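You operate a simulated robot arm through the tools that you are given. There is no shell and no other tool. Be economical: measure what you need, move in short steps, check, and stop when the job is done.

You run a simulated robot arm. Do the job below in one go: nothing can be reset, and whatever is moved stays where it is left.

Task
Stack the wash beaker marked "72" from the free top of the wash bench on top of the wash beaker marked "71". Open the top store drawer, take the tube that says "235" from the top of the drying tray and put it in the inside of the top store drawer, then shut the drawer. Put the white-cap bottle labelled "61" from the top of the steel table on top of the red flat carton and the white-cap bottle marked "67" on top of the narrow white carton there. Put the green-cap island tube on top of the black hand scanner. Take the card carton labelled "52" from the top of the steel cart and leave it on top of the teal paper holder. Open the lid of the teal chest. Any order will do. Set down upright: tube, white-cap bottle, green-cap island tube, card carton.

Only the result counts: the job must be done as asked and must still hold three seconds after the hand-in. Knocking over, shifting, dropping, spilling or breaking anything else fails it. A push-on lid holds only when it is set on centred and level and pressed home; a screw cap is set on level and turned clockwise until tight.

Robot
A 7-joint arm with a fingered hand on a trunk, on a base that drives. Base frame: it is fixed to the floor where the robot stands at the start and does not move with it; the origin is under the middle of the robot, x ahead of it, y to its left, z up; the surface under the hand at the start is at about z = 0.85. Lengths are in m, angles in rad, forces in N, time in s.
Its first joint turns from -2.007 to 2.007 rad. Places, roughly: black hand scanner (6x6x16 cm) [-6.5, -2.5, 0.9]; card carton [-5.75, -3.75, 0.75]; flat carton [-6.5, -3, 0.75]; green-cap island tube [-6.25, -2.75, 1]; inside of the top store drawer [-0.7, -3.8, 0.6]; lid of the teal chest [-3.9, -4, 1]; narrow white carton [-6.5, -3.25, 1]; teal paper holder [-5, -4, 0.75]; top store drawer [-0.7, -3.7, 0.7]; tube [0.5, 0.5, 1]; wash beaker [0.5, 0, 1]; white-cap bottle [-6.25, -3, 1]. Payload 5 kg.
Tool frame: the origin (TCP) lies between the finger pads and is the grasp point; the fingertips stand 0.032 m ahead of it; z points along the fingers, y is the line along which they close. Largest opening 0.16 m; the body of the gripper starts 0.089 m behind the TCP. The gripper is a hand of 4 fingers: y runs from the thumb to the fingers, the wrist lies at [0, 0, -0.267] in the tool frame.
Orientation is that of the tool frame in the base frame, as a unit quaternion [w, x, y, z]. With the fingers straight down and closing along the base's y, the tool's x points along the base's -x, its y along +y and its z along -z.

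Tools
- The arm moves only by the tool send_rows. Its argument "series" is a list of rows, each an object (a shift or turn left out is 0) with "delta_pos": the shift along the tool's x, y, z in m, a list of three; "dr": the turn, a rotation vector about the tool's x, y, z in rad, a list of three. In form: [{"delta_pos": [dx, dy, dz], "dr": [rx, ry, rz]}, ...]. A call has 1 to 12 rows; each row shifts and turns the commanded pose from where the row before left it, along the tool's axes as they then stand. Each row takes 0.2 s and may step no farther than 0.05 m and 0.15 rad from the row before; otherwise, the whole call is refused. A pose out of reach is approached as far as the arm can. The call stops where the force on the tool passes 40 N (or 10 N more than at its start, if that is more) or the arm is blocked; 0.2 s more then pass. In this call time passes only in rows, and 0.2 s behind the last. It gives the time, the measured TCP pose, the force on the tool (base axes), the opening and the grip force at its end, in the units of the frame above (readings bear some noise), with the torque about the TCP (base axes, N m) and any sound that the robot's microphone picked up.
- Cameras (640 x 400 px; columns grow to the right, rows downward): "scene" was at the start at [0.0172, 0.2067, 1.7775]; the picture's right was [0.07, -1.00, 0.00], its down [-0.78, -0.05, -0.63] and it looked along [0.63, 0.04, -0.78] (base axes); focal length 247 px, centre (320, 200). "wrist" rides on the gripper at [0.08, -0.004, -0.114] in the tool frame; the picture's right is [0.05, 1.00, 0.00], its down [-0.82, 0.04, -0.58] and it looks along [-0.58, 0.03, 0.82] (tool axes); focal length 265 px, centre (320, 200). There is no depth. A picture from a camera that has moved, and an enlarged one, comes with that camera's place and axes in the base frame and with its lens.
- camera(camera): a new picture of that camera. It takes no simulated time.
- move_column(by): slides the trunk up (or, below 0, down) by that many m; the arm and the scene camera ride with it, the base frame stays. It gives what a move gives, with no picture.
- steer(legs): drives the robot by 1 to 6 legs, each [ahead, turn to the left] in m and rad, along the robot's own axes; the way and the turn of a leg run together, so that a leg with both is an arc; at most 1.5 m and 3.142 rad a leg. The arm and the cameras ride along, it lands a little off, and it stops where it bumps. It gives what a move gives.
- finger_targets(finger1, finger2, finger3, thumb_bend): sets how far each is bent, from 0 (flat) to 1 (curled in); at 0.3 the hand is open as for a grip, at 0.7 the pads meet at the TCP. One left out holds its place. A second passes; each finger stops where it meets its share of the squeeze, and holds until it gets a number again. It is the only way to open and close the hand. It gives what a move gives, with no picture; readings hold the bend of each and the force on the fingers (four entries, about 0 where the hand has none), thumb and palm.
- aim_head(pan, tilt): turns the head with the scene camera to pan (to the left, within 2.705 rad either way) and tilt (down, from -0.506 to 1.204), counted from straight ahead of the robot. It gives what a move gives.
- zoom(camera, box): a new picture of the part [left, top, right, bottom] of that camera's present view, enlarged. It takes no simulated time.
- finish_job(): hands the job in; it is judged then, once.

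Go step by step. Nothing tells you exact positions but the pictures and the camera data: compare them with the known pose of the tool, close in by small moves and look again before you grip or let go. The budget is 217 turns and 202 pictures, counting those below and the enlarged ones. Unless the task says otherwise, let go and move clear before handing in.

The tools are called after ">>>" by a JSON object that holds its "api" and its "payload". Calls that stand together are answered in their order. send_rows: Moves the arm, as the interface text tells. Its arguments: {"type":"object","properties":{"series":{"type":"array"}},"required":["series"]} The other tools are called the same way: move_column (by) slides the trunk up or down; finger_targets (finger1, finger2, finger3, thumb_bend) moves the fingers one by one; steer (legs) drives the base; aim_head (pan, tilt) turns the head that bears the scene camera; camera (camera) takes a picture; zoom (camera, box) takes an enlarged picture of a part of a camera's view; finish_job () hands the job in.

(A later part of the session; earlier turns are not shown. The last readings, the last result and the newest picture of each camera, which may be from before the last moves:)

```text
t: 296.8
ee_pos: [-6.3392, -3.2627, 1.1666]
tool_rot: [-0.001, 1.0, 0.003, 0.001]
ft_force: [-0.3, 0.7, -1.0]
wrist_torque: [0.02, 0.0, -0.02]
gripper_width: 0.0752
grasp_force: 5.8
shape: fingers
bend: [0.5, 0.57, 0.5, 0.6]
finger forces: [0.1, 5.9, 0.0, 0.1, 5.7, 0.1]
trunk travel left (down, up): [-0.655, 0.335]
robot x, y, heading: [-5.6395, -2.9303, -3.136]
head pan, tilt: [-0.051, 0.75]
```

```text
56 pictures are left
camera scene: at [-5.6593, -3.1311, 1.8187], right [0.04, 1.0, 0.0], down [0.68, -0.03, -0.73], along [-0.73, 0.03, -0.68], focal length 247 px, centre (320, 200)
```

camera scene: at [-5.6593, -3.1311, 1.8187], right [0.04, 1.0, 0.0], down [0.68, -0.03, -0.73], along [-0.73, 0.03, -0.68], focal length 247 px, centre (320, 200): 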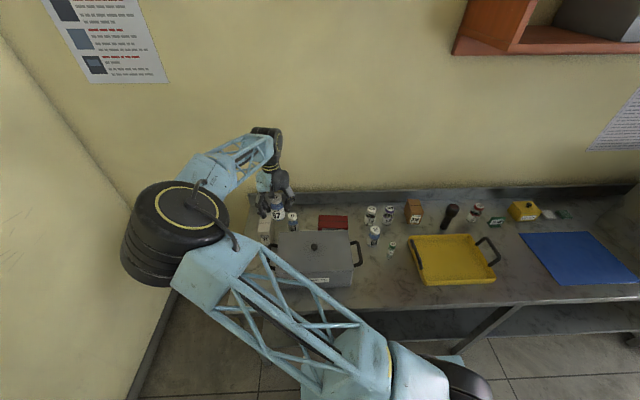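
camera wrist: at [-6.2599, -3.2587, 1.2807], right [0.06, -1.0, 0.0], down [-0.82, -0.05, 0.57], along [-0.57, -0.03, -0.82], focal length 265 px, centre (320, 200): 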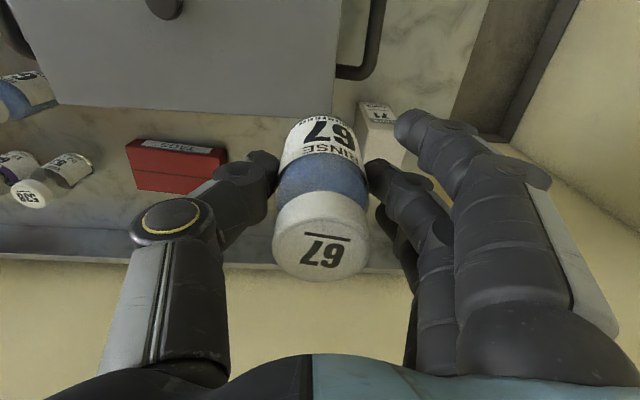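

>>> {"api": "zoom", "payload": {"camera": "scene", "box": [240, 180, 380, 270]}}

>>> {"api": "zoom", "payload": {"camera": "wrist", "box": [230, 80, 430, 290]}}

```text
4.44 times, centred on (310, 225) of scene
camera zoom: at [-5.6593, -3.1311, 1.8187], right [0.04, 1.0, 0.0], down [0.68, -0.03, -0.73], along [-0.73, 0.03, -0.68], focal length 1100 px, centre (364, 89)
```

zoom: 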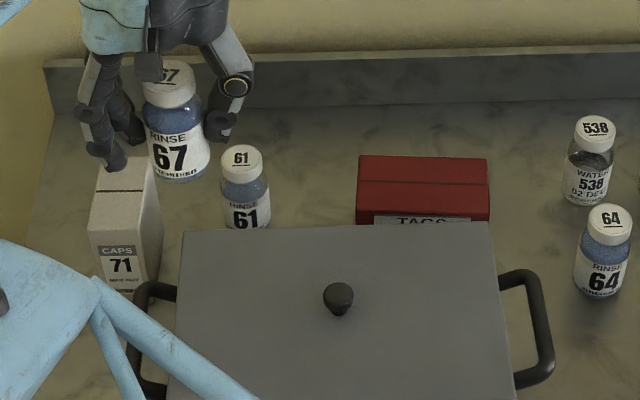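

```text
1.90 times, centred on (330, 185) of wrist
camera zoom: at [-6.2599, -3.2587, 1.2807], right [0.06, -1.0, 0.0], down [-0.82, -0.05, 0.57], along [-0.57, -0.03, -0.82], focal length 506 px, centre (301, 229)
```

zoom: 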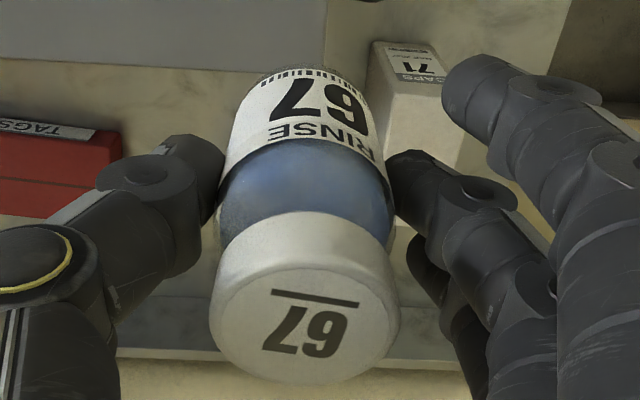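

The narrow carton ("CAPS 71") top spans about x −6.38…−6.475, y −3.325…−3.38, z ≈ 0.96. I move over its centre and check.

>>> {"api": "send_rows", "payload": {"series": [{"delta_pos": [-0.029, 0.03, 0]}, {"delta_pos": [-0.029, 0.03, 0]}, {"delta_pos": [-0.028, 0.029, 0]}, {"delta_pos": [0, 0, 0.04]}, {"delta_pos": [0, 0, 0.03]}]}}

>>> {"api": "zoom", "payload": {"camera": "scene", "box": [230, 180, 330, 260]}}

>>> {"api": "zoom", "payload": {"camera": "wrist", "box": [220, 50, 420, 290]}}

```text
t: 298.0
ee_pos: [-6.4235, -3.3511, 1.0927]
tool_rot: [-0.002, 1.0, 0.005, 0.001]
ft_force: [-0.6, -0.5, -1.8]
wrist_torque: [0.02, -0.04, 0.02]
gripper_width: 0.0749
grasp_force: 6.3
shape: fingers
bend: [0.5, 0.57, 0.5, 0.6]
finger forces: [0.0, 5.9, 0.1, 0.1, 6.0, 0.1]
trunk travel left (down, up): [-0.655, 0.335]
robot x, y, heading: [-5.6372, -2.9297, -3.133]
head pan, tilt: [-0.051, 0.75]
```

```text
5.00 times, centred on (280, 220) of scene
camera zoom: at [-5.6593, -3.1306, 1.8188], right [0.04, 1.0, 0.0], down [0.68, -0.03, -0.73], along [-0.73, 0.03, -0.68], focal length 1237 px, centre (520, 100)
```

zoom: 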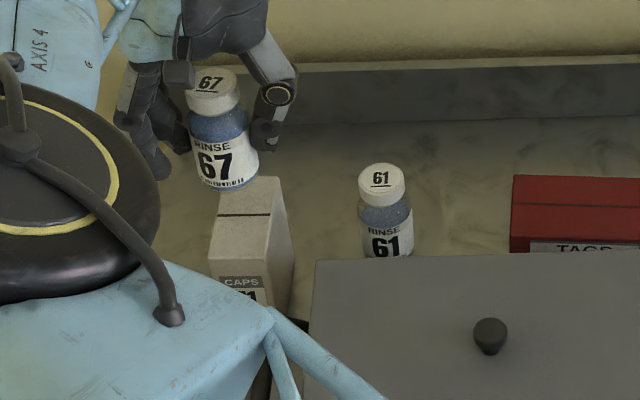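

```text
1.67 times, centred on (320, 170) of wrist
camera zoom: at [-6.3439, -3.3467, 1.2089], right [0.06, -1.0, 0.0], down [-0.82, -0.05, 0.58], along [-0.57, -0.03, -0.82], focal length 442 px, centre (320, 250)
```

zoom: 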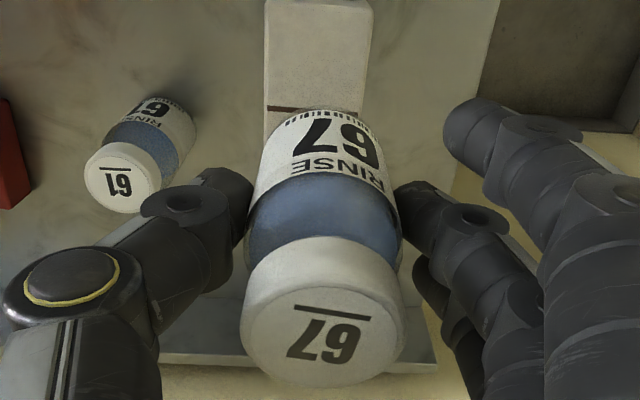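

The bottle is centred on the carton. I lower to contact.

>>> {"api": "send_rows", "payload": {"series": [{"delta_pos": [-0.002, 0, 0.025]}, {"delta_pos": [0, 0, 0.01]}, {"delta_pos": [0, 0, 0.005]}]}}

>>> {"api": "send_rows", "payload": {"series": [{"delta_pos": [0, 0, 0.004]}, {"delta_pos": [0, 0, 0.003]}]}}

>>> {"api": "send_rows", "payload": {"series": [{"delta_pos": [0, 0, 0.003]}, {"delta_pos": [0, 0, 0.002]}]}}

>>> {"api": "zoom", "payload": {"camera": "scene", "box": [230, 180, 330, 260]}}

```text
t: 298.8
ee_pos: [-6.4253, -3.3534, 1.053]
tool_rot: [-0.001, 1.0, 0.005, 0.002]
ft_force: [-0.4, 0.4, -1.6]
wrist_torque: [0.0, 0.02, 0.03]
gripper_width: 0.0748
grasp_force: 6.4
shape: fingers
bend: [0.5, 0.57, 0.5, 0.6]
finger forces: [0.0, 5.8, 0.1, 0.1, 5.9, 0.1]
trunk travel left (down, up): [-0.655, 0.335]
robot x, y, heading: [-5.6392, -2.9257, -3.134]
head pan, tilt: [-0.051, 0.75]
```

```text
t: 299.4
ee_pos: [-6.4247, -3.3528, 1.0483]
tool_rot: [-0.001, 1.0, 0.004, 0.002]
ft_force: [0.3, 0.3, -1.5]
wrist_torque: [0.01, -0.04, 0.01]
gripper_width: 0.075
grasp_force: 5.7
shape: fingers
bend: [0.5, 0.57, 0.5, 0.6]
finger forces: [0.1, 5.8, 0.1, 0.0, 5.9, 0.0]
trunk travel left (down, up): [-0.655, 0.335]
robot x, y, heading: [-5.6411, -2.926, -3.135]
head pan, tilt: [-0.051, 0.75]
```

```text
t: 300.0
ee_pos: [-6.4246, -3.3515, 1.0447]
tool_rot: [0.0, 1.0, 0.005, 0.002]
ft_force: [-0.5, 0.0, 9.8]
wrist_torque: [-0.01, -0.03, -0.02]
gripper_width: 0.0751
grasp_force: 7.3
shape: fingers
bend: [0.5, 0.58, 0.5, 0.6]
finger forces: [0.1, 7.2, 0.1, 0.0, 7.4, 0.0]
trunk travel left (down, up): [-0.655, 0.335]
robot x, y, heading: [-5.6425, -2.9269, -3.133]
head pan, tilt: [-0.051, 0.75]
```

```text
5.00 times, centred on (280, 220) of scene
camera zoom: at [-5.6579, -3.1294, 1.8191], right [0.04, 1.0, 0.0], down [0.68, -0.03, -0.73], along [-0.73, 0.03, -0.68], focal length 1237 px, centre (520, 100)
```

zoom: 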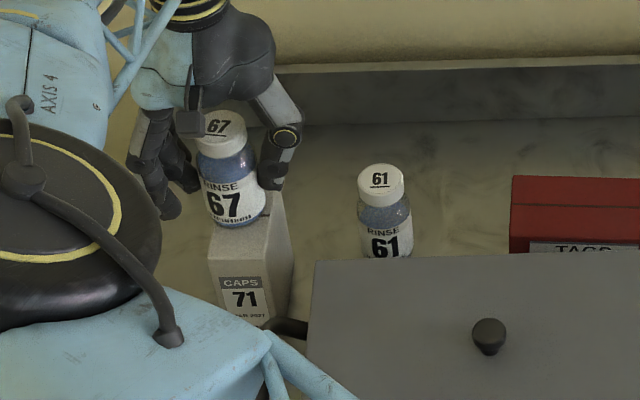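

67 rests on the carton. I release evenly and rise.

>>> {"api": "finger_targets", "payload": {"finger2": 0.53, "thumb_bend": 0.56}}

>>> {"api": "finger_targets", "payload": {"finger1": 0.42, "finger2": 0.42, "finger3": 0.42, "thumb_bend": 0.42}}

>>> {"api": "send_rows", "payload": {"series": [{"delta_pos": [0, 0, -0.02]}, {"delta_pos": [0, 0, -0.04]}, {"delta_pos": [0, 0, -0.05]}, {"delta_pos": [0, 0, -0.05]}, {"delta_pos": [-0.013, -0.039, 0]}, {"delta_pos": [-0.013, -0.039, 0]}, {"delta_pos": [-0.014, -0.039, 0]}]}}

>>> {"api": "camera", "payload": {"camera": "wrist"}}

>>> {"api": "zoom", "payload": {"camera": "scene", "box": [230, 180, 370, 260]}}

```text
t: 301.0
ee_pos: [-6.4247, -3.3526, 1.0425]
tool_rot: [-0.001, 1.0, 0.004, 0.001]
ft_force: [-0.1, -0.6, 0.1]
wrist_torque: [0.01, 0.03, 0.0]
gripper_width: 0.0792
grasp_force: 0.1
shape: fingers
bend: [0.5, 0.53, 0.5, 0.56]
finger forces: [0.0, 0.0, 0.1, 0.0, 0.0, 0.0]
trunk travel left (down, up): [-0.655, 0.335]
robot x, y, heading: [-5.638, -2.9294, -3.13]
head pan, tilt: [-0.051, 0.75]
```

```text
t: 302.0
ee_pos: [-6.4241, -3.3521, 1.0443]
tool_rot: [0.0, 1.0, 0.004, 0.001]
ft_force: [-0.1, 0.1, -0.2]
wrist_torque: [0.0, -0.03, 0.0]
gripper_width: 0.1221
grasp_force: 0.0
shape: fingers
bend: [0.42, 0.42, 0.42, 0.42]
finger forces: [0.0, 0.0, 0.0, 0.0, 0.0, 0.0]
trunk travel left (down, up): [-0.655, 0.335]
robot x, y, heading: [-5.6422, -2.9257, -3.133]
head pan, tilt: [-0.051, 0.75]
```

```text
t: 303.6
ee_pos: [-6.4663, -3.2343, 1.2039]
tool_rot: [-0.001, 1.0, 0.005, 0.002]
ft_force: [0.4, 0.5, 0.3]
wrist_torque: [-0.02, 0.01, 0.03]
gripper_width: 0.1229
grasp_force: 0.1
shape: fingers
bend: [0.42, 0.42, 0.42, 0.42]
finger forces: [0.0, 0.0, 0.1, 0.0, 0.0, 0.0]
trunk travel left (down, up): [-0.655, 0.335]
robot x, y, heading: [-5.6384, -2.9278, -3.128]
head pan, tilt: [-0.051, 0.75]
```

```text
50 pictures are left
camera wrist: at [-6.3862, -3.2294, 1.3199], right [0.06, -1.0, 0.0], down [-0.82, -0.05, 0.57], along [-0.57, -0.03, -0.82], focal length 265 px, centre (320, 200)
```

wrist: 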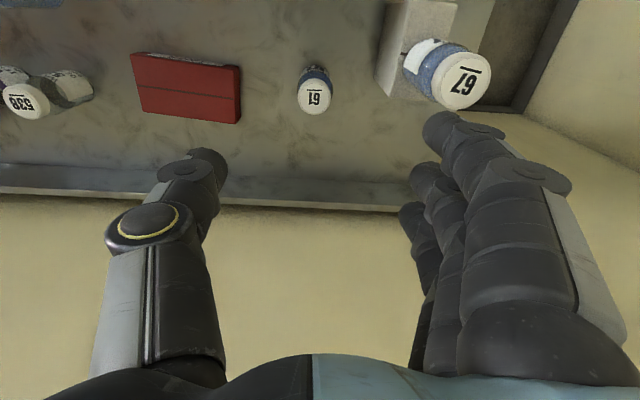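

```text
4.57 times, centred on (300, 220) of scene
camera zoom: at [-5.6591, -3.1285, 1.819], right [0.04, 1.0, 0.0], down [0.68, -0.03, -0.73], along [-0.73, 0.03, -0.68], focal length 1131 px, centre (411, 109)
```

zoom: 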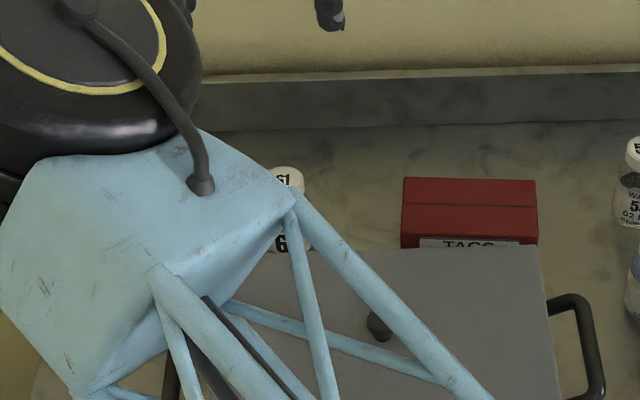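

67 stands well. 61's cap is at about (−6.474, −3.225). I narrow the opening slightly, align, and descend partway.

>>> {"api": "finger_targets", "payload": {"finger1": 0.48, "finger2": 0.48, "finger3": 0.48, "thumb_bend": 0.48}}

>>> {"api": "send_rows", "payload": {"series": [{"delta_pos": [-0.01, -0.011, 0]}, {"delta_pos": [0, 0, 0.05]}, {"delta_pos": [0, 0, 0.05]}, {"delta_pos": [0, 0, 0.05]}, {"delta_pos": [0, 0, 0.045]}]}}

>>> {"api": "camera", "payload": {"camera": "wrist"}}

```text
t: 304.6
ee_pos: [-6.4655, -3.2343, 1.2041]
tool_rot: [-0.001, 1.0, 0.004, 0.0]
ft_force: [-0.4, 0.2, -0.3]
wrist_torque: [0.01, 0.0, 0.01]
gripper_width: 0.1002
grasp_force: 0.0
shape: fingers
bend: [0.48, 0.48, 0.48, 0.48]
finger forces: [0.0, 0.1, 0.0, 0.0, 0.1, 0.1]
trunk travel left (down, up): [-0.655, 0.335]
robot x, y, heading: [-5.6379, -2.9288, -3.136]
head pan, tilt: [-0.051, 0.75]
```

```text
t: 305.8
ee_pos: [-6.4773, -3.2232, 1.0084]
tool_rot: [0.0, 1.0, 0.005, 0.001]
ft_force: [0.2, -0.4, 0.0]
wrist_torque: [0.03, -0.04, 0.03]
gripper_width: 0.0998
grasp_force: 0.1
shape: fingers
bend: [0.48, 0.48, 0.48, 0.48]
finger forces: [0.1, 0.0, 0.0, 0.0, 0.0, 0.1]
trunk travel left (down, up): [-0.655, 0.335]
robot x, y, heading: [-5.6409, -2.9281, -3.133]
head pan, tilt: [-0.051, 0.75]
```

```text
48 pictures are left
camera wrist: at [-6.3976, -3.2193, 1.1232], right [0.06, -1.0, 0.0], down [-0.82, -0.05, 0.58], along [-0.57, -0.03, -0.82], focal length 265 px, centre (320, 200)
```

wrist: 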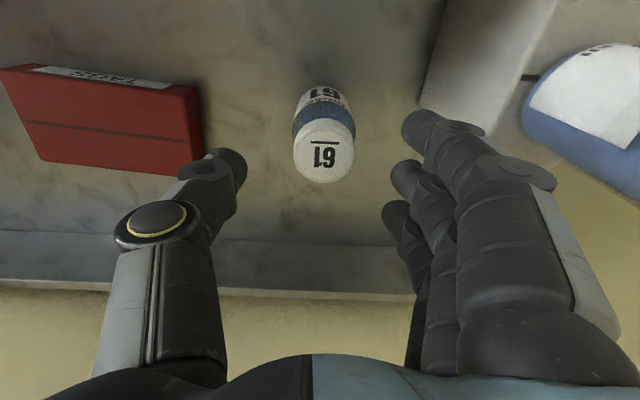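

Centred. I descend and grip 61.

>>> {"api": "send_rows", "payload": {"series": [{"delta_pos": [0, 0.002, 0.04]}, {"delta_pos": [0, 0, 0.03]}, {"delta_pos": [0, 0, 0.016]}]}}

>>> {"api": "finger_targets", "payload": {"finger1": 0.5, "finger2": 0.63, "finger3": 0.5, "thumb_bend": 0.62}}

>>> {"api": "send_rows", "payload": {"series": [{"delta_pos": [0, 0, -0.02]}, {"delta_pos": [0, 0, -0.04]}, {"delta_pos": [0, 0, -0.04]}, {"delta_pos": [0, 0, -0.04]}]}}

>>> {"api": "camera", "payload": {"camera": "wrist"}}

```text
t: 306.6
ee_pos: [-6.4753, -3.2271, 0.9219]
tool_rot: [-0.001, 1.0, 0.004, 0.002]
ft_force: [-1.4, 0.2, 0.1]
wrist_torque: [0.0, 0.0, -0.01]
gripper_width: 0.1001
grasp_force: 0.0
shape: fingers
bend: [0.48, 0.48, 0.48, 0.48]
finger forces: [0.0, 0.0, 0.1, 0.0, 0.0, 0.0]
trunk travel left (down, up): [-0.655, 0.335]
robot x, y, heading: [-5.6394, -2.9278, -3.132]
head pan, tilt: [-0.051, 0.75]
```

```text
t: 307.6
ee_pos: [-6.4758, -3.2256, 0.9231]
tool_rot: [0.0, 1.0, 0.004, 0.001]
ft_force: [-0.6, 0.0, -0.2]
wrist_torque: [0.02, 0.0, 0.02]
gripper_width: 0.0755
grasp_force: 6.1
shape: fingers
bend: [0.5, 0.58, 0.5, 0.6]
finger forces: [0.0, 6.1, 0.0, 0.0, 6.0, 0.0]
trunk travel left (down, up): [-0.655, 0.335]
robot x, y, heading: [-5.6387, -2.9282, -3.13]
head pan, tilt: [-0.051, 0.75]
```

```text
t: 308.6
ee_pos: [-6.4759, -3.2257, 1.0627]
tool_rot: [-0.001, 1.0, 0.005, 0.001]
ft_force: [0.3, 0.5, -1.4]
wrist_torque: [0.03, 0.01, -0.01]
gripper_width: 0.0755
grasp_force: 5.9
shape: fingers
bend: [0.5, 0.58, 0.5, 0.6]
finger forces: [0.0, 6.0, 0.0, 0.0, 6.0, 0.0]
trunk travel left (down, up): [-0.655, 0.335]
robot x, y, heading: [-5.6422, -2.9274, -3.138]
head pan, tilt: [-0.051, 0.75]
```

```text
47 pictures are left
camera wrist: at [-6.3959, -3.2216, 1.1779], right [0.06, -1.0, 0.0], down [-0.82, -0.05, 0.58], along [-0.57, -0.03, -0.82], focal length 265 px, centre (320, 200)
```

wrist: 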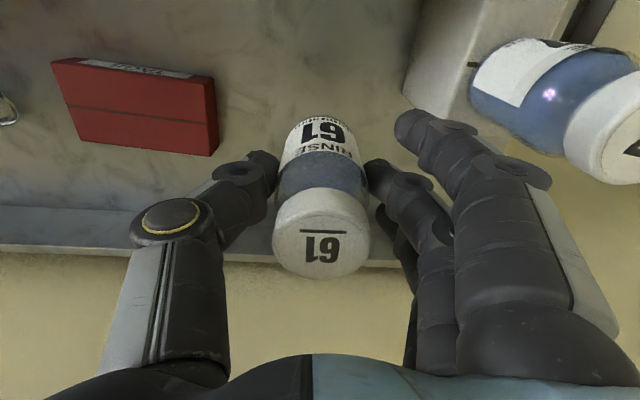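

61 is held upright. The red carton's top centre is about (−6.501, −3.022, 0.87). I move over it and lower.

>>> {"api": "send_rows", "payload": {"series": [{"delta_pos": [-0.005, -0.041, 0]}, {"delta_pos": [-0.005, -0.041, 0]}, {"delta_pos": [-0.005, -0.041, 0]}, {"delta_pos": [-0.005, -0.041, 0]}, {"delta_pos": [-0.005, -0.04, 0]}, {"delta_pos": [0, 0, 0.04]}, {"delta_pos": [0, 0, 0.03]}]}}

>>> {"api": "camera", "payload": {"camera": "wrist"}}

>>> {"api": "zoom", "payload": {"camera": "scene", "box": [270, 170, 410, 270]}}

```text
t: 310.2
ee_pos: [-6.5047, -3.0212, 0.9905]
tool_rot: [-0.001, 1.0, 0.003, 0.001]
ft_force: [0.2, -0.7, -1.0]
wrist_torque: [0.0, 0.02, -0.03]
gripper_width: 0.075
grasp_force: 5.7
shape: fingers
bend: [0.5, 0.58, 0.5, 0.6]
finger forces: [0.1, 5.9, 0.1, 0.1, 5.9, 0.0]
trunk travel left (down, up): [-0.655, 0.335]
robot x, y, heading: [-5.6393, -2.9299, -3.134]
head pan, tilt: [-0.051, 0.75]
```

```text
46 pictures are left
camera wrist: at [-6.423, -3.0158, 1.106], right [0.06, -1.0, 0.0], down [-0.82, -0.05, 0.58], along [-0.57, -0.03, -0.82], focal length 265 px, centre (320, 200)
```

wrist: 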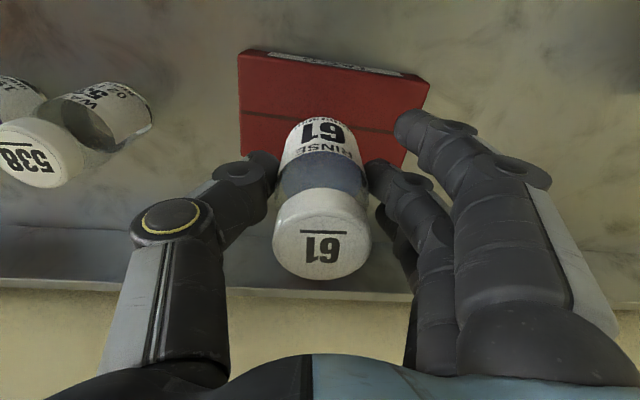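

```text
4.00 times, centred on (340, 220) of scene
camera zoom: at [-5.6593, -3.1296, 1.819], right [0.04, 1.0, 0.0], down [0.68, -0.03, -0.73], along [-0.73, 0.03, -0.68], focal length 990 px, centre (240, 120)
```

zoom: 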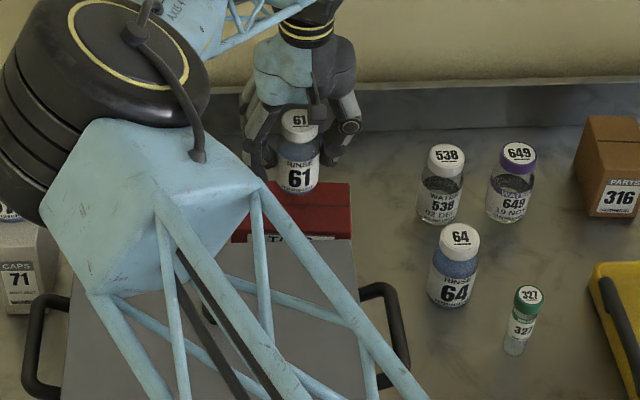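

Centred on the red carton. I lower to contact.

>>> {"api": "send_rows", "payload": {"series": [{"delta_pos": [0.002, 0.003, 0.02]}, {"delta_pos": [0, 0, 0.01]}]}}

>>> {"api": "send_rows", "payload": {"series": [{"delta_pos": [0, 0, 0.004]}, {"delta_pos": [0, 0, 0.003]}]}}

>>> {"api": "send_rows", "payload": {"series": [{"delta_pos": [0, 0, 0.003]}, {"delta_pos": [0, 0, 0.002]}]}}

```text
t: 310.8
ee_pos: [-6.5004, -3.0243, 0.9628]
tool_rot: [0.0, 1.0, 0.004, 0.002]
ft_force: [0.0, -0.6, -0.9]
wrist_torque: [0.0, 0.0, 0.02]
gripper_width: 0.0751
grasp_force: 5.9
shape: fingers
bend: [0.5, 0.58, 0.5, 0.6]
finger forces: [0.0, 6.0, 0.1, 0.0, 5.9, 0.1]
trunk travel left (down, up): [-0.655, 0.335]
robot x, y, heading: [-5.6344, -2.9256, -3.135]
head pan, tilt: [-0.051, 0.75]
```

```text
t: 311.4
ee_pos: [-6.4998, -3.0243, 0.9555]
tool_rot: [0.0, 1.0, 0.005, 0.001]
ft_force: [-0.7, 0.4, 6.7]
wrist_torque: [-0.02, 0.06, -0.02]
gripper_width: 0.0752
grasp_force: 7.4
shape: fingers
bend: [0.5, 0.58, 0.5, 0.6]
finger forces: [0.0, 6.7, 0.0, 0.0, 6.9, 0.0]
trunk travel left (down, up): [-0.655, 0.335]
robot x, y, heading: [-5.638, -2.9259, -3.135]
head pan, tilt: [-0.051, 0.75]
```

```text
t: 312.0
ee_pos: [-6.4994, -3.0255, 0.9505]
tool_rot: [-0.001, 1.0, 0.004, 0.0]
ft_force: [1.6, -0.2, 10.4]
wrist_torque: [-0.01, -0.03, 0.02]
gripper_width: 0.0751
grasp_force: 7.4
shape: fingers
bend: [0.5, 0.59, 0.5, 0.6]
finger forces: [0.0, 7.1, 0.1, 0.0, 7.4, 0.0]
trunk travel left (down, up): [-0.655, 0.335]
robot x, y, heading: [-5.6395, -2.9311, -3.134]
head pan, tilt: [-0.051, 0.75]
```

Contact. I release evenly, rise, and move over the green-cap tube at about (−6.29, −2.785).

>>> {"api": "finger_targets", "payload": {"finger2": 0.53, "thumb_bend": 0.56}}

>>> {"api": "finger_targets", "payload": {"finger1": 0.46, "finger2": 0.46, "finger3": 0.46, "thumb_bend": 0.46}}

>>> {"api": "send_rows", "payload": {"series": [{"delta_pos": [0, 0, -0.02]}, {"delta_pos": [0, 0, -0.04]}, {"delta_pos": [0, 0, -0.05]}, {"delta_pos": [0, 0, -0.05]}, {"delta_pos": [0, 0, -0.05]}, {"delta_pos": [0.035, -0.035, 0]}, {"delta_pos": [0.035, -0.035, 0]}, {"delta_pos": [0.035, -0.035, 0]}, {"delta_pos": [0.035, -0.035, 0]}, {"delta_pos": [0.035, -0.035, 0]}, {"delta_pos": [0.035, -0.035, 0]}, {"delta_pos": [0, -0.025, 0]}]}}

>>> {"api": "camera", "payload": {"camera": "wrist"}}

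>>> {"api": "camera", "payload": {"camera": "scene"}}

```text
t: 313.0
ee_pos: [-6.5005, -3.0253, 0.9511]
tool_rot: [-0.001, 1.0, 0.004, 0.001]
ft_force: [0.5, 0.0, 0.5]
wrist_torque: [-0.04, 0.0, -0.02]
gripper_width: 0.0795
grasp_force: 0.1
shape: fingers
bend: [0.5, 0.53, 0.5, 0.56]
finger forces: [0.0, 0.0, 0.0, 0.1, 0.1, 0.0]
trunk travel left (down, up): [-0.655, 0.335]
robot x, y, heading: [-5.6381, -2.9235, -3.133]
head pan, tilt: [-0.051, 0.75]
```

```text
t: 314.0
ee_pos: [-6.5002, -3.0254, 0.9504]
tool_rot: [-0.001, 1.0, 0.004, 0.0]
ft_force: [0.9, 0.6, -0.1]
wrist_torque: [-0.01, 0.01, -0.01]
gripper_width: 0.1064
grasp_force: 0.0
shape: fingers
bend: [0.46, 0.46, 0.46, 0.46]
finger forces: [0.0, 0.0, 0.1, 0.1, 0.0, 0.0]
trunk travel left (down, up): [-0.655, 0.335]
robot x, y, heading: [-5.6382, -2.9273, -3.134]
head pan, tilt: [-0.051, 0.75]
```

```text
t: 316.6
ee_pos: [-6.291, -2.7885, 1.1634]
tool_rot: [0.0, 1.0, 0.004, 0.002]
ft_force: [0.0, 0.0, 0.3]
wrist_torque: [0.01, -0.01, -0.03]
gripper_width: 0.1067
grasp_force: 0.1
shape: fingers
bend: [0.46, 0.46, 0.46, 0.46]
finger forces: [0.0, 0.1, 0.0, 0.0, 0.1, 0.0]
trunk travel left (down, up): [-0.655, 0.335]
robot x, y, heading: [-5.6377, -2.9299, -3.134]
head pan, tilt: [-0.051, 0.75]
```

```text
44 pictures are left
camera wrist: at [-6.2112, -2.7833, 1.2775], right [0.06, -1.0, 0.0], down [-0.82, -0.05, 0.58], along [-0.57, -0.03, -0.82], focal length 265 px, centre (320, 200)
```

wrist: 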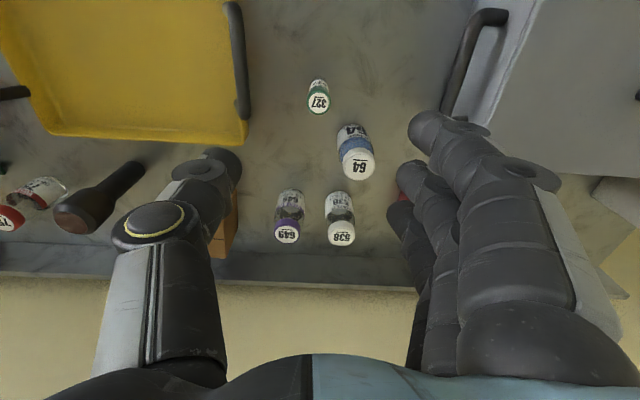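

```text
43 pictures are left
camera scene: at [-5.6591, -3.1287, 1.8189], right [0.04, 1.0, 0.0], down [0.68, -0.03, -0.73], along [-0.73, 0.03, -0.68], focal length 247 px, centre (320, 200)
```

scene: 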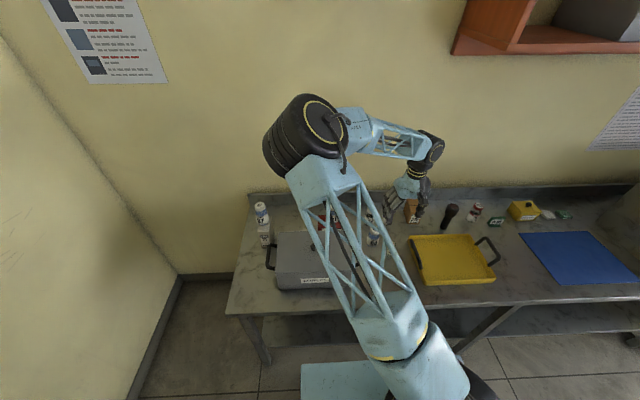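

>>> {"api": "zoom", "payload": {"camera": "scene", "box": [380, 180, 540, 270]}}

>>> {"api": "zoom", "payload": {"camera": "scene", "box": [240, 180, 400, 280]}}

```text
4.00 times, centred on (460, 225) of scene
camera zoom: at [-5.6591, -3.1287, 1.8189], right [0.04, 1.0, 0.0], down [0.68, -0.03, -0.73], along [-0.73, 0.03, -0.68], focal length 990 px, centre (-240, 100)
```

zoom: 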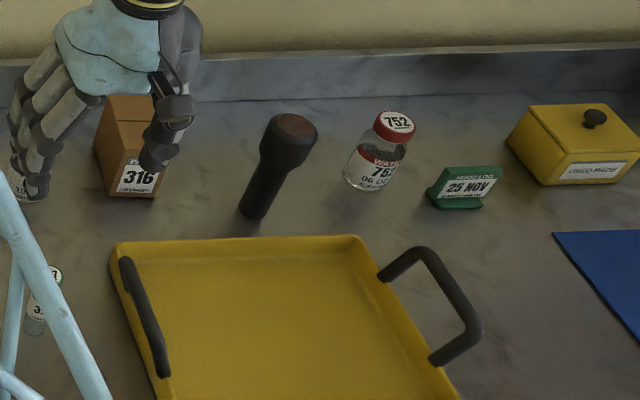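

```text
4.00 times, centred on (320, 230) of scene
camera zoom: at [-5.6591, -3.1287, 1.8189], right [0.04, 1.0, 0.0], down [0.68, -0.03, -0.73], along [-0.73, 0.03, -0.68], focal length 990 px, centre (320, 80)
```

zoom: 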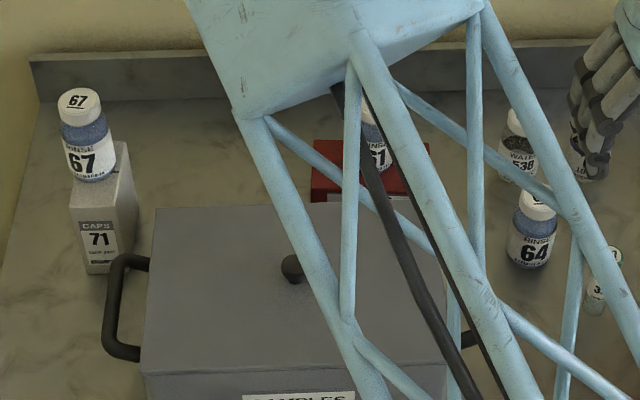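

Bottles 61 and 67 stand on their cartons. The scanner stands upright with its top at about (−6.475, −2.457, ~0.99). Now I line up with the green tube at (−6.286, −2.784).

>>> {"api": "send_rows", "payload": {"series": [{"delta_pos": [0.005, -0.004, 0.04]}, {"delta_pos": [0, 0, 0.05]}, {"delta_pos": [0, 0, 0.05]}, {"delta_pos": [0, 0, 0.03]}]}}

>>> {"api": "camera", "payload": {"camera": "wrist"}}

```text
t: 317.6
ee_pos: [-6.2881, -2.7824, 0.9905]
tool_rot: [-0.001, 1.0, 0.005, 0.002]
ft_force: [-0.3, 0.1, -0.1]
wrist_torque: [0.02, -0.03, 0.01]
gripper_width: 0.1068
grasp_force: 0.1
shape: fingers
bend: [0.46, 0.46, 0.46, 0.46]
finger forces: [0.0, 0.0, 0.0, 0.1, 0.0, 0.1]
trunk travel left (down, up): [-0.655, 0.335]
robot x, y, heading: [-5.6371, -2.9252, -3.13]
head pan, tilt: [-0.051, 0.75]
```

```text
40 pictures are left
camera wrist: at [-6.2076, -2.7788, 1.1066], right [0.06, -1.0, 0.0], down [-0.82, -0.05, 0.58], along [-0.57, -0.03, -0.82], focal length 265 px, centre (320, 200)
```

wrist: 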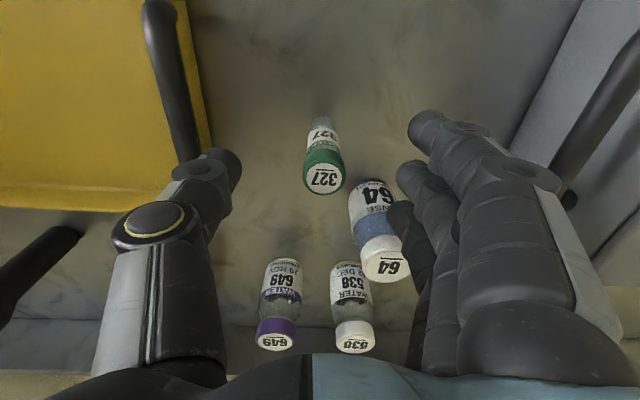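

Slight correction (8 mm back); the neighbours stay clear. I descend and grip the tube.

>>> {"api": "send_rows", "payload": {"series": [{"delta_pos": [-0.007, 0.002, 0.03]}, {"delta_pos": [0, 0, 0.03]}, {"delta_pos": [0, 0, 0.015]}]}}

>>> {"api": "finger_targets", "payload": {"finger1": 0.55, "finger2": 0.61, "finger3": 0.56, "thumb_bend": 0.61}}

>>> {"api": "finger_targets", "payload": {"finger2": 0.7, "thumb_bend": 0.675}}

>>> {"api": "camera", "payload": {"camera": "wrist"}}

```text
t: 318.4
ee_pos: [-6.2946, -2.7864, 0.916]
tool_rot: [0.0, 1.0, 0.004, 0.002]
ft_force: [-0.2, 0.1, -0.4]
wrist_torque: [-0.02, 0.05, 0.06]
gripper_width: 0.1069
grasp_force: 0.1
shape: fingers
bend: [0.46, 0.46, 0.46, 0.46]
finger forces: [0.1, 0.0, 0.0, 0.0, 0.1, 0.1]
trunk travel left (down, up): [-0.655, 0.335]
robot x, y, heading: [-5.6385, -2.928, -3.132]
head pan, tilt: [-0.051, 0.75]
```

```text
t: 319.4
ee_pos: [-6.2959, -2.7859, 0.9175]
tool_rot: [-0.001, 1.0, 0.005, 0.001]
ft_force: [0.7, 0.3, -0.1]
wrist_torque: [0.01, 0.02, -0.01]
gripper_width: 0.0614
grasp_force: 0.0
shape: fingers
bend: [0.55, 0.61, 0.56, 0.61]
finger forces: [0.0, 0.0, 0.0, 0.0, 0.0, 0.0]
trunk travel left (down, up): [-0.655, 0.335]
robot x, y, heading: [-5.6392, -2.9289, -3.131]
head pan, tilt: [-0.051, 0.75]
```

```text
t: 320.4
ee_pos: [-6.2945, -2.7856, 0.9158]
tool_rot: [0.0, 1.0, 0.004, 0.001]
ft_force: [0.5, -0.3, 0.4]
wrist_torque: [-0.01, -0.02, 0.03]
gripper_width: 0.0553
grasp_force: 4.4
shape: fingers
bend: [0.55, 0.65, 0.56, 0.66]
finger forces: [0.0, 4.7, 0.0, 0.0, 4.8, 0.0]
trunk travel left (down, up): [-0.655, 0.335]
robot x, y, heading: [-5.6409, -2.9268, -3.132]
head pan, tilt: [-0.051, 0.75]
```

```text
39 pictures are left
camera wrist: at [-6.2145, -2.7811, 1.032], right [0.06, -1.0, 0.0], down [-0.82, -0.05, 0.58], along [-0.57, -0.03, -0.82], focal length 265 px, centre (320, 200)
```

wrist: 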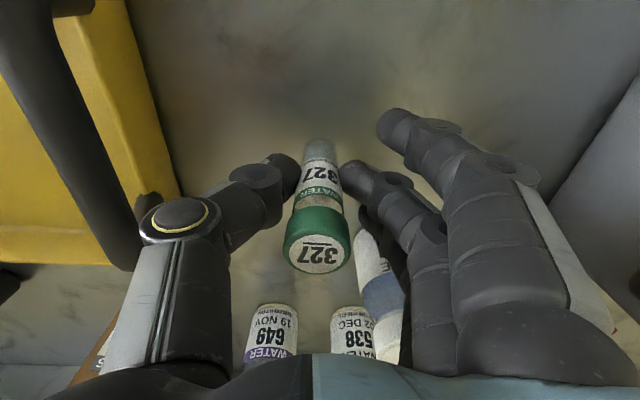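

Upright grip. I lift, drive 5 cm closer, and carry it over the scanner.

>>> {"api": "send_rows", "payload": {"series": [{"delta_pos": [0, 0, -0.02]}, {"delta_pos": [0, 0, -0.04]}, {"delta_pos": [0, 0, -0.05]}, {"delta_pos": [0, 0, -0.05]}, {"delta_pos": [0, 0, -0.05]}, {"delta_pos": [0, 0, -0.05]}]}}

>>> {"api": "steer", "payload": {"legs": [[0.05, 0]]}}

>>> {"api": "send_rows", "payload": {"series": [{"delta_pos": [-0.015, -0.041, 0]}, {"delta_pos": [-0.015, -0.041, 0]}, {"delta_pos": [-0.015, -0.041, 0]}, {"delta_pos": [-0.015, -0.041, 0]}, {"delta_pos": [-0.015, -0.041, 0]}, {"delta_pos": [-0.015, -0.041, 0]}, {"delta_pos": [-0.01, -0.041, 0]}]}}

>>> {"api": "aim_head", "payload": {"pan": -0.5, "tilt": 0.75}}

>>> {"api": "camera", "payload": {"camera": "wrist"}}

>>> {"api": "camera", "payload": {"camera": "scene"}}

```text
t: 321.8
ee_pos: [-6.2939, -2.7892, 1.1788]
tool_rot: [-0.001, 1.0, 0.004, 0.001]
ft_force: [0.6, 0.2, -0.9]
wrist_torque: [0.02, 0.04, 0.01]
gripper_width: 0.0554
grasp_force: 4.8
shape: fingers
bend: [0.55, 0.65, 0.56, 0.66]
finger forces: [0.0, 4.8, 0.0, 0.0, 4.8, 0.0]
trunk travel left (down, up): [-0.655, 0.335]
robot x, y, heading: [-5.6381, -2.9277, -3.128]
head pan, tilt: [-0.051, 0.75]
```

```text
t: 322.7
ee_pos: [-6.3457, -2.788, 1.1771]
tool_rot: [-0.001, 1.0, 0.004, 0.002]
ft_force: [0.2, -0.5, -0.3]
wrist_torque: [0.02, -0.03, 0.02]
gripper_width: 0.055
grasp_force: 4.7
shape: fingers
bend: [0.55, 0.65, 0.56, 0.66]
finger forces: [0.1, 4.7, 0.0, 0.0, 4.8, 0.0]
trunk travel left (down, up): [-0.655, 0.335]
robot x, y, heading: [-5.6897, -2.9266, -3.132]
head pan, tilt: [-0.051, 0.75]
```

```text
t: 324.3
ee_pos: [-6.4476, -2.5021, 1.1788]
tool_rot: [0.001, 1.0, 0.003, 0.001]
ft_force: [0.0, 0.5, -0.2]
wrist_torque: [0.0, -0.01, 0.01]
gripper_width: 0.0553
grasp_force: 5.0
shape: fingers
bend: [0.55, 0.65, 0.56, 0.66]
finger forces: [0.1, 4.7, 0.1, 0.0, 4.8, 0.1]
trunk travel left (down, up): [-0.655, 0.335]
robot x, y, heading: [-5.6895, -2.928, -3.131]
head pan, tilt: [-0.051, 0.75]
```

```text
t: 325.2
ee_pos: [-6.448, -2.504, 1.1791]
tool_rot: [0.0, 1.0, 0.004, 0.002]
ft_force: [-0.2, 0.5, 0.2]
wrist_torque: [0.03, -0.01, 0.0]
gripper_width: 0.0553
grasp_force: 4.9
shape: fingers
bend: [0.55, 0.65, 0.56, 0.66]
finger forces: [0.0, 4.8, 0.0, 0.1, 4.9, 0.1]
trunk travel left (down, up): [-0.655, 0.335]
robot x, y, heading: [-5.6911, -2.9321, -3.131]
head pan, tilt: [-0.499, 0.75]
```

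```text
38 pictures are left
camera wrist: at [-6.368, -2.4986, 1.2944], right [0.06, -1.0, 0.0], down [-0.82, -0.05, 0.57], along [-0.57, -0.03, -0.82], focal length 265 px, centre (320, 200)
```

wrist: 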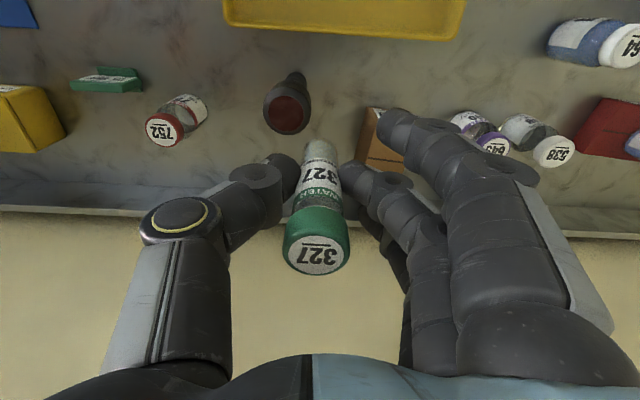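

```text
37 pictures are left
camera scene: at [-5.6991, -3.0943, 1.8189], right [0.47, 0.88, 0.0], down [0.6, -0.32, -0.73], along [-0.65, 0.34, -0.68], focal length 247 px, centre (320, 200)
```

scene: 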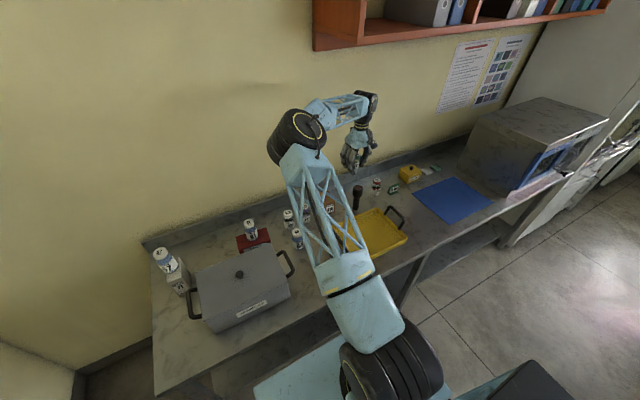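

The scanner top is at about (−6.463, −2.468). I shift over it and lower partway for a close check.

>>> {"api": "send_rows", "payload": {"series": [{"delta_pos": [-0.015, -0.035, 0]}, {"delta_pos": [0, 0, 0.035]}, {"delta_pos": [0, 0, 0.03]}]}}

>>> {"api": "zoom", "payload": {"camera": "wrist", "box": [220, 60, 420, 290]}}

>>> {"api": "zoom", "payload": {"camera": "scene", "box": [320, 140, 400, 220]}}

```text
t: 326.0
ee_pos: [-6.4611, -2.4672, 1.1136]
tool_rot: [0.0, 1.0, 0.004, 0.002]
ft_force: [-0.4, 0.4, 0.0]
wrist_torque: [-0.01, 0.03, -0.03]
gripper_width: 0.0555
grasp_force: 5.1
shape: fingers
bend: [0.55, 0.65, 0.56, 0.66]
finger forces: [0.0, 4.8, 0.0, 0.0, 4.8, 0.0]
trunk travel left (down, up): [-0.655, 0.335]
robot x, y, heading: [-5.6905, -2.9308, -3.132]
head pan, tilt: [-0.499, 0.75]
```

```text
1.74 times, centred on (320, 175) of wrist
camera zoom: at [-6.3817, -2.4613, 1.2288], right [0.06, -1.0, 0.0], down [-0.82, -0.05, 0.58], along [-0.57, -0.03, -0.82], focal length 462 px, centre (320, 244)
```

zoom: 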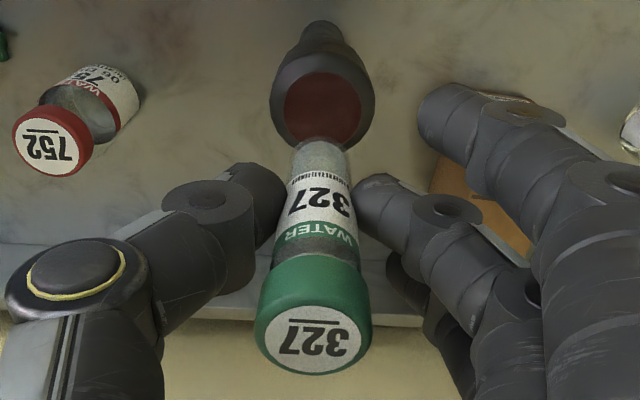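

```text
5.00 times, centred on (360, 180) of scene
camera zoom: at [-5.6996, -3.0933, 1.819], right [0.47, 0.88, 0.0], down [0.6, -0.32, -0.73], along [-0.64, 0.34, -0.68], focal length 1237 px, centre (120, 300)
```

zoom: 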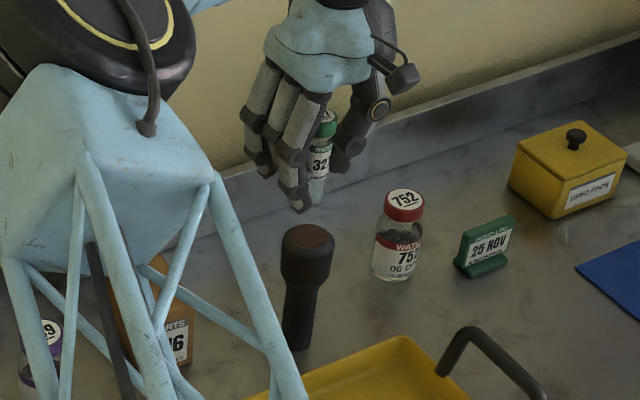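

Scanner top centre refines to (−6.456, −2.466, ≈1.003). I correct 5 mm and lower closer.

>>> {"api": "send_rows", "payload": {"series": [{"delta_pos": [0.005, 0, 0]}, {"delta_pos": [0, 0, 0.02]}, {"delta_pos": [0, 0, 0.008]}]}}

>>> {"api": "zoom", "payload": {"camera": "wrist", "box": [260, 60, 380, 200]}}

>>> {"api": "zoom", "payload": {"camera": "scene", "box": [335, 150, 385, 210]}}

```text
t: 326.8
ee_pos: [-6.4557, -2.4666, 1.0855]
tool_rot: [-0.001, 1.0, 0.004, 0.001]
ft_force: [0.0, 0.8, -0.6]
wrist_torque: [-0.02, -0.03, -0.01]
gripper_width: 0.0553
grasp_force: 4.8
shape: fingers
bend: [0.55, 0.65, 0.56, 0.66]
finger forces: [0.0, 4.8, 0.0, 0.0, 4.8, 0.0]
trunk travel left (down, up): [-0.655, 0.335]
robot x, y, heading: [-5.6886, -2.9308, -3.135]
head pan, tilt: [-0.499, 0.75]
```

```text
2.86 times, centred on (320, 130) of wrist
camera zoom: at [-6.3763, -2.4621, 1.2002], right [0.06, -1.0, 0.0], down [-0.82, -0.05, 0.58], along [-0.57, -0.03, -0.82], focal length 758 px, centre (320, 400)
```

zoom: 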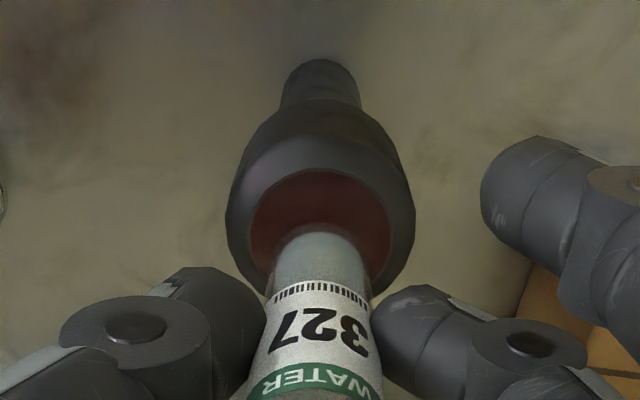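

```text
6.67 times, centred on (360, 180) of scene
camera zoom: at [-5.6992, -3.094, 1.819], right [0.47, 0.88, 0.0], down [0.6, -0.32, -0.73], along [-0.64, 0.34, -0.68], focal length 1650 px, centre (53, 333)
```

zoom: 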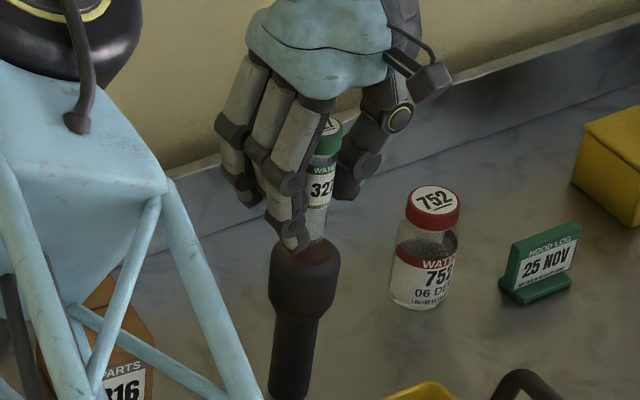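

Tube bottom and scanner top coincide within about 3 mm. I lower to contact.

>>> {"api": "send_rows", "payload": {"series": [{"delta_pos": [0.002, 0, 0.005]}, {"delta_pos": [0, 0, 0.003]}]}}

>>> {"api": "send_rows", "payload": {"series": [{"delta_pos": [0, 0, 0.003]}, {"delta_pos": [0, 0, 0.002]}]}}

>>> {"api": "zoom", "payload": {"camera": "wrist", "box": [260, 60, 380, 200]}}

```text
t: 327.4
ee_pos: [-6.4541, -2.4676, 1.0772]
tool_rot: [0.0, 1.0, 0.004, 0.002]
ft_force: [-0.9, -0.1, -0.1]
wrist_torque: [0.03, -0.02, -0.03]
gripper_width: 0.055
grasp_force: 4.5
shape: fingers
bend: [0.55, 0.65, 0.56, 0.66]
finger forces: [0.1, 4.9, 0.0, 0.0, 4.9, 0.0]
trunk travel left (down, up): [-0.655, 0.335]
robot x, y, heading: [-5.6872, -2.931, -3.132]
head pan, tilt: [-0.499, 0.75]
```

```text
t: 328.0
ee_pos: [-6.4557, -2.4671, 1.0724]
tool_rot: [-0.002, 1.0, 0.003, 0.001]
ft_force: [0.0, -0.2, -0.2]
wrist_torque: [0.01, 0.04, 0.01]
gripper_width: 0.0553
grasp_force: 5.0
shape: fingers
bend: [0.55, 0.65, 0.56, 0.66]
finger forces: [0.0, 4.9, 0.0, 0.0, 4.9, 0.0]
trunk travel left (down, up): [-0.655, 0.335]
robot x, y, heading: [-5.6921, -2.9266, -3.135]
head pan, tilt: [-0.499, 0.75]
```

```text
2.86 times, centred on (320, 130) of wrist
camera zoom: at [-6.375, -2.4616, 1.1874], right [0.06, -1.0, 0.0], down [-0.82, -0.05, 0.57], along [-0.57, -0.03, -0.82], focal length 758 px, centre (320, 400)
```

zoom: 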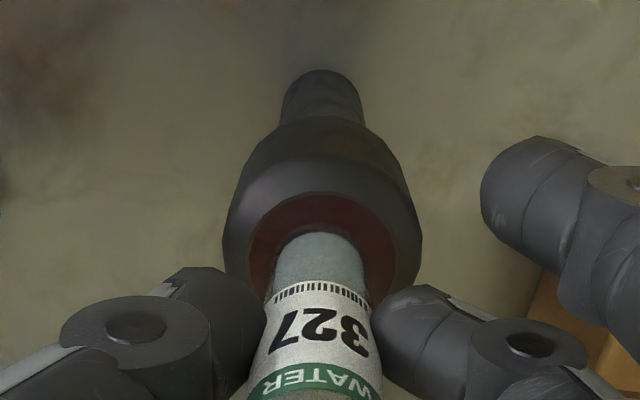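

>>> {"api": "send_rows", "payload": {"series": [{"delta_pos": [0.001, 0, 0.003]}]}}

>>> {"api": "send_rows", "payload": {"series": [{"delta_pos": [0, 0, 0.003]}]}}

>>> {"api": "send_rows", "payload": {"series": [{"delta_pos": [0, 0, 0.002]}]}}

```text
t: 328.4
ee_pos: [-6.4551, -2.4663, 1.0692]
tool_rot: [-0.001, 1.0, 0.004, 0.0]
ft_force: [-0.3, -0.5, 7.2]
wrist_torque: [0.01, -0.01, 0.01]
gripper_width: 0.0549
grasp_force: 6.1
shape: fingers
bend: [0.55, 0.66, 0.56, 0.66]
finger forces: [0.0, 6.6, 0.1, 0.0, 6.0, 0.0]
trunk travel left (down, up): [-0.655, 0.335]
robot x, y, heading: [-5.6901, -2.9299, -3.133]
head pan, tilt: [-0.499, 0.75]
```

```text
t: 328.8
ee_pos: [-6.4534, -2.4659, 1.0667]
tool_rot: [-0.001, 1.0, 0.004, 0.002]
ft_force: [0.9, -1.4, 5.6]
wrist_torque: [-0.03, 0.01, -0.04]
gripper_width: 0.055
grasp_force: 5.4
shape: fingers
bend: [0.55, 0.67, 0.56, 0.66]
finger forces: [0.1, 5.9, 0.0, 0.0, 5.3, 0.0]
trunk travel left (down, up): [-0.655, 0.335]
robot x, y, heading: [-5.6906, -2.9294, -3.131]
head pan, tilt: [-0.499, 0.75]
```

```text
t: 329.2
ee_pos: [-6.4546, -2.4658, 1.0665]
tool_rot: [-0.002, 1.0, 0.005, 0.0]
ft_force: [0.7, -1.1, 9.0]
wrist_torque: [0.01, -0.05, 0.0]
gripper_width: 0.0553
grasp_force: 5.7
shape: fingers
bend: [0.55, 0.67, 0.56, 0.66]
finger forces: [0.0, 6.4, 0.1, 0.0, 6.0, 0.0]
trunk travel left (down, up): [-0.655, 0.335]
robot x, y, heading: [-5.6898, -2.9267, -3.133]
head pan, tilt: [-0.499, 0.75]
```

Contact. I check the pose, relax 2 mm and release.

>>> {"api": "send_rows", "payload": {"series": [{"delta_pos": [0, 0, -0.002]}]}}

>>> {"api": "zoom", "payload": {"camera": "wrist", "box": [220, 60, 420, 290]}}

>>> {"api": "zoom", "payload": {"camera": "scene", "box": [335, 150, 385, 210]}}

```text
t: 329.6
ee_pos: [-6.4536, -2.4656, 1.0654]
tool_rot: [0.0, 1.0, 0.004, 0.002]
ft_force: [-0.3, 0.1, 1.5]
wrist_torque: [-0.02, -0.02, 0.01]
gripper_width: 0.055
grasp_force: 5.0
shape: fingers
bend: [0.55, 0.67, 0.56, 0.66]
finger forces: [0.1, 5.2, 0.0, 0.0, 5.0, 0.0]
trunk travel left (down, up): [-0.655, 0.335]
robot x, y, heading: [-5.6887, -2.9268, -3.129]
head pan, tilt: [-0.499, 0.75]
```

```text
1.74 times, centred on (320, 175) of wrist
camera zoom: at [-6.3744, -2.4612, 1.1809], right [0.06, -1.0, 0.0], down [-0.82, -0.05, 0.57], along [-0.57, -0.03, -0.82], focal length 462 px, centre (320, 244)
```

zoom: 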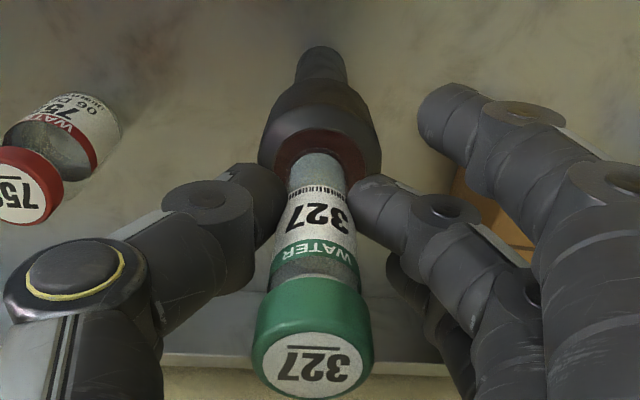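

```text
6.67 times, centred on (360, 180) of scene
camera zoom: at [-5.6989, -3.0941, 1.8188], right [0.47, 0.88, 0.0], down [0.6, -0.32, -0.73], along [-0.64, 0.34, -0.68], focal length 1650 px, centre (53, 333)
```

zoom: 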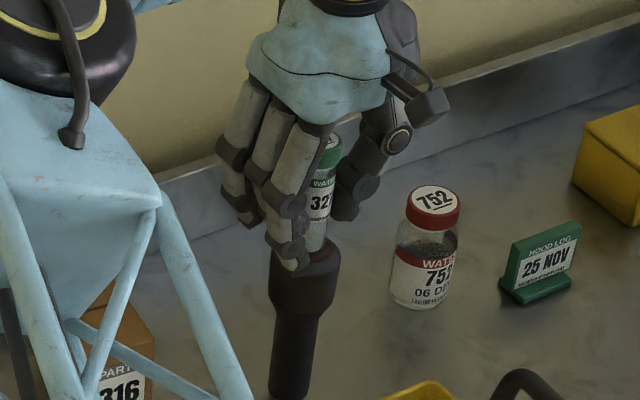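

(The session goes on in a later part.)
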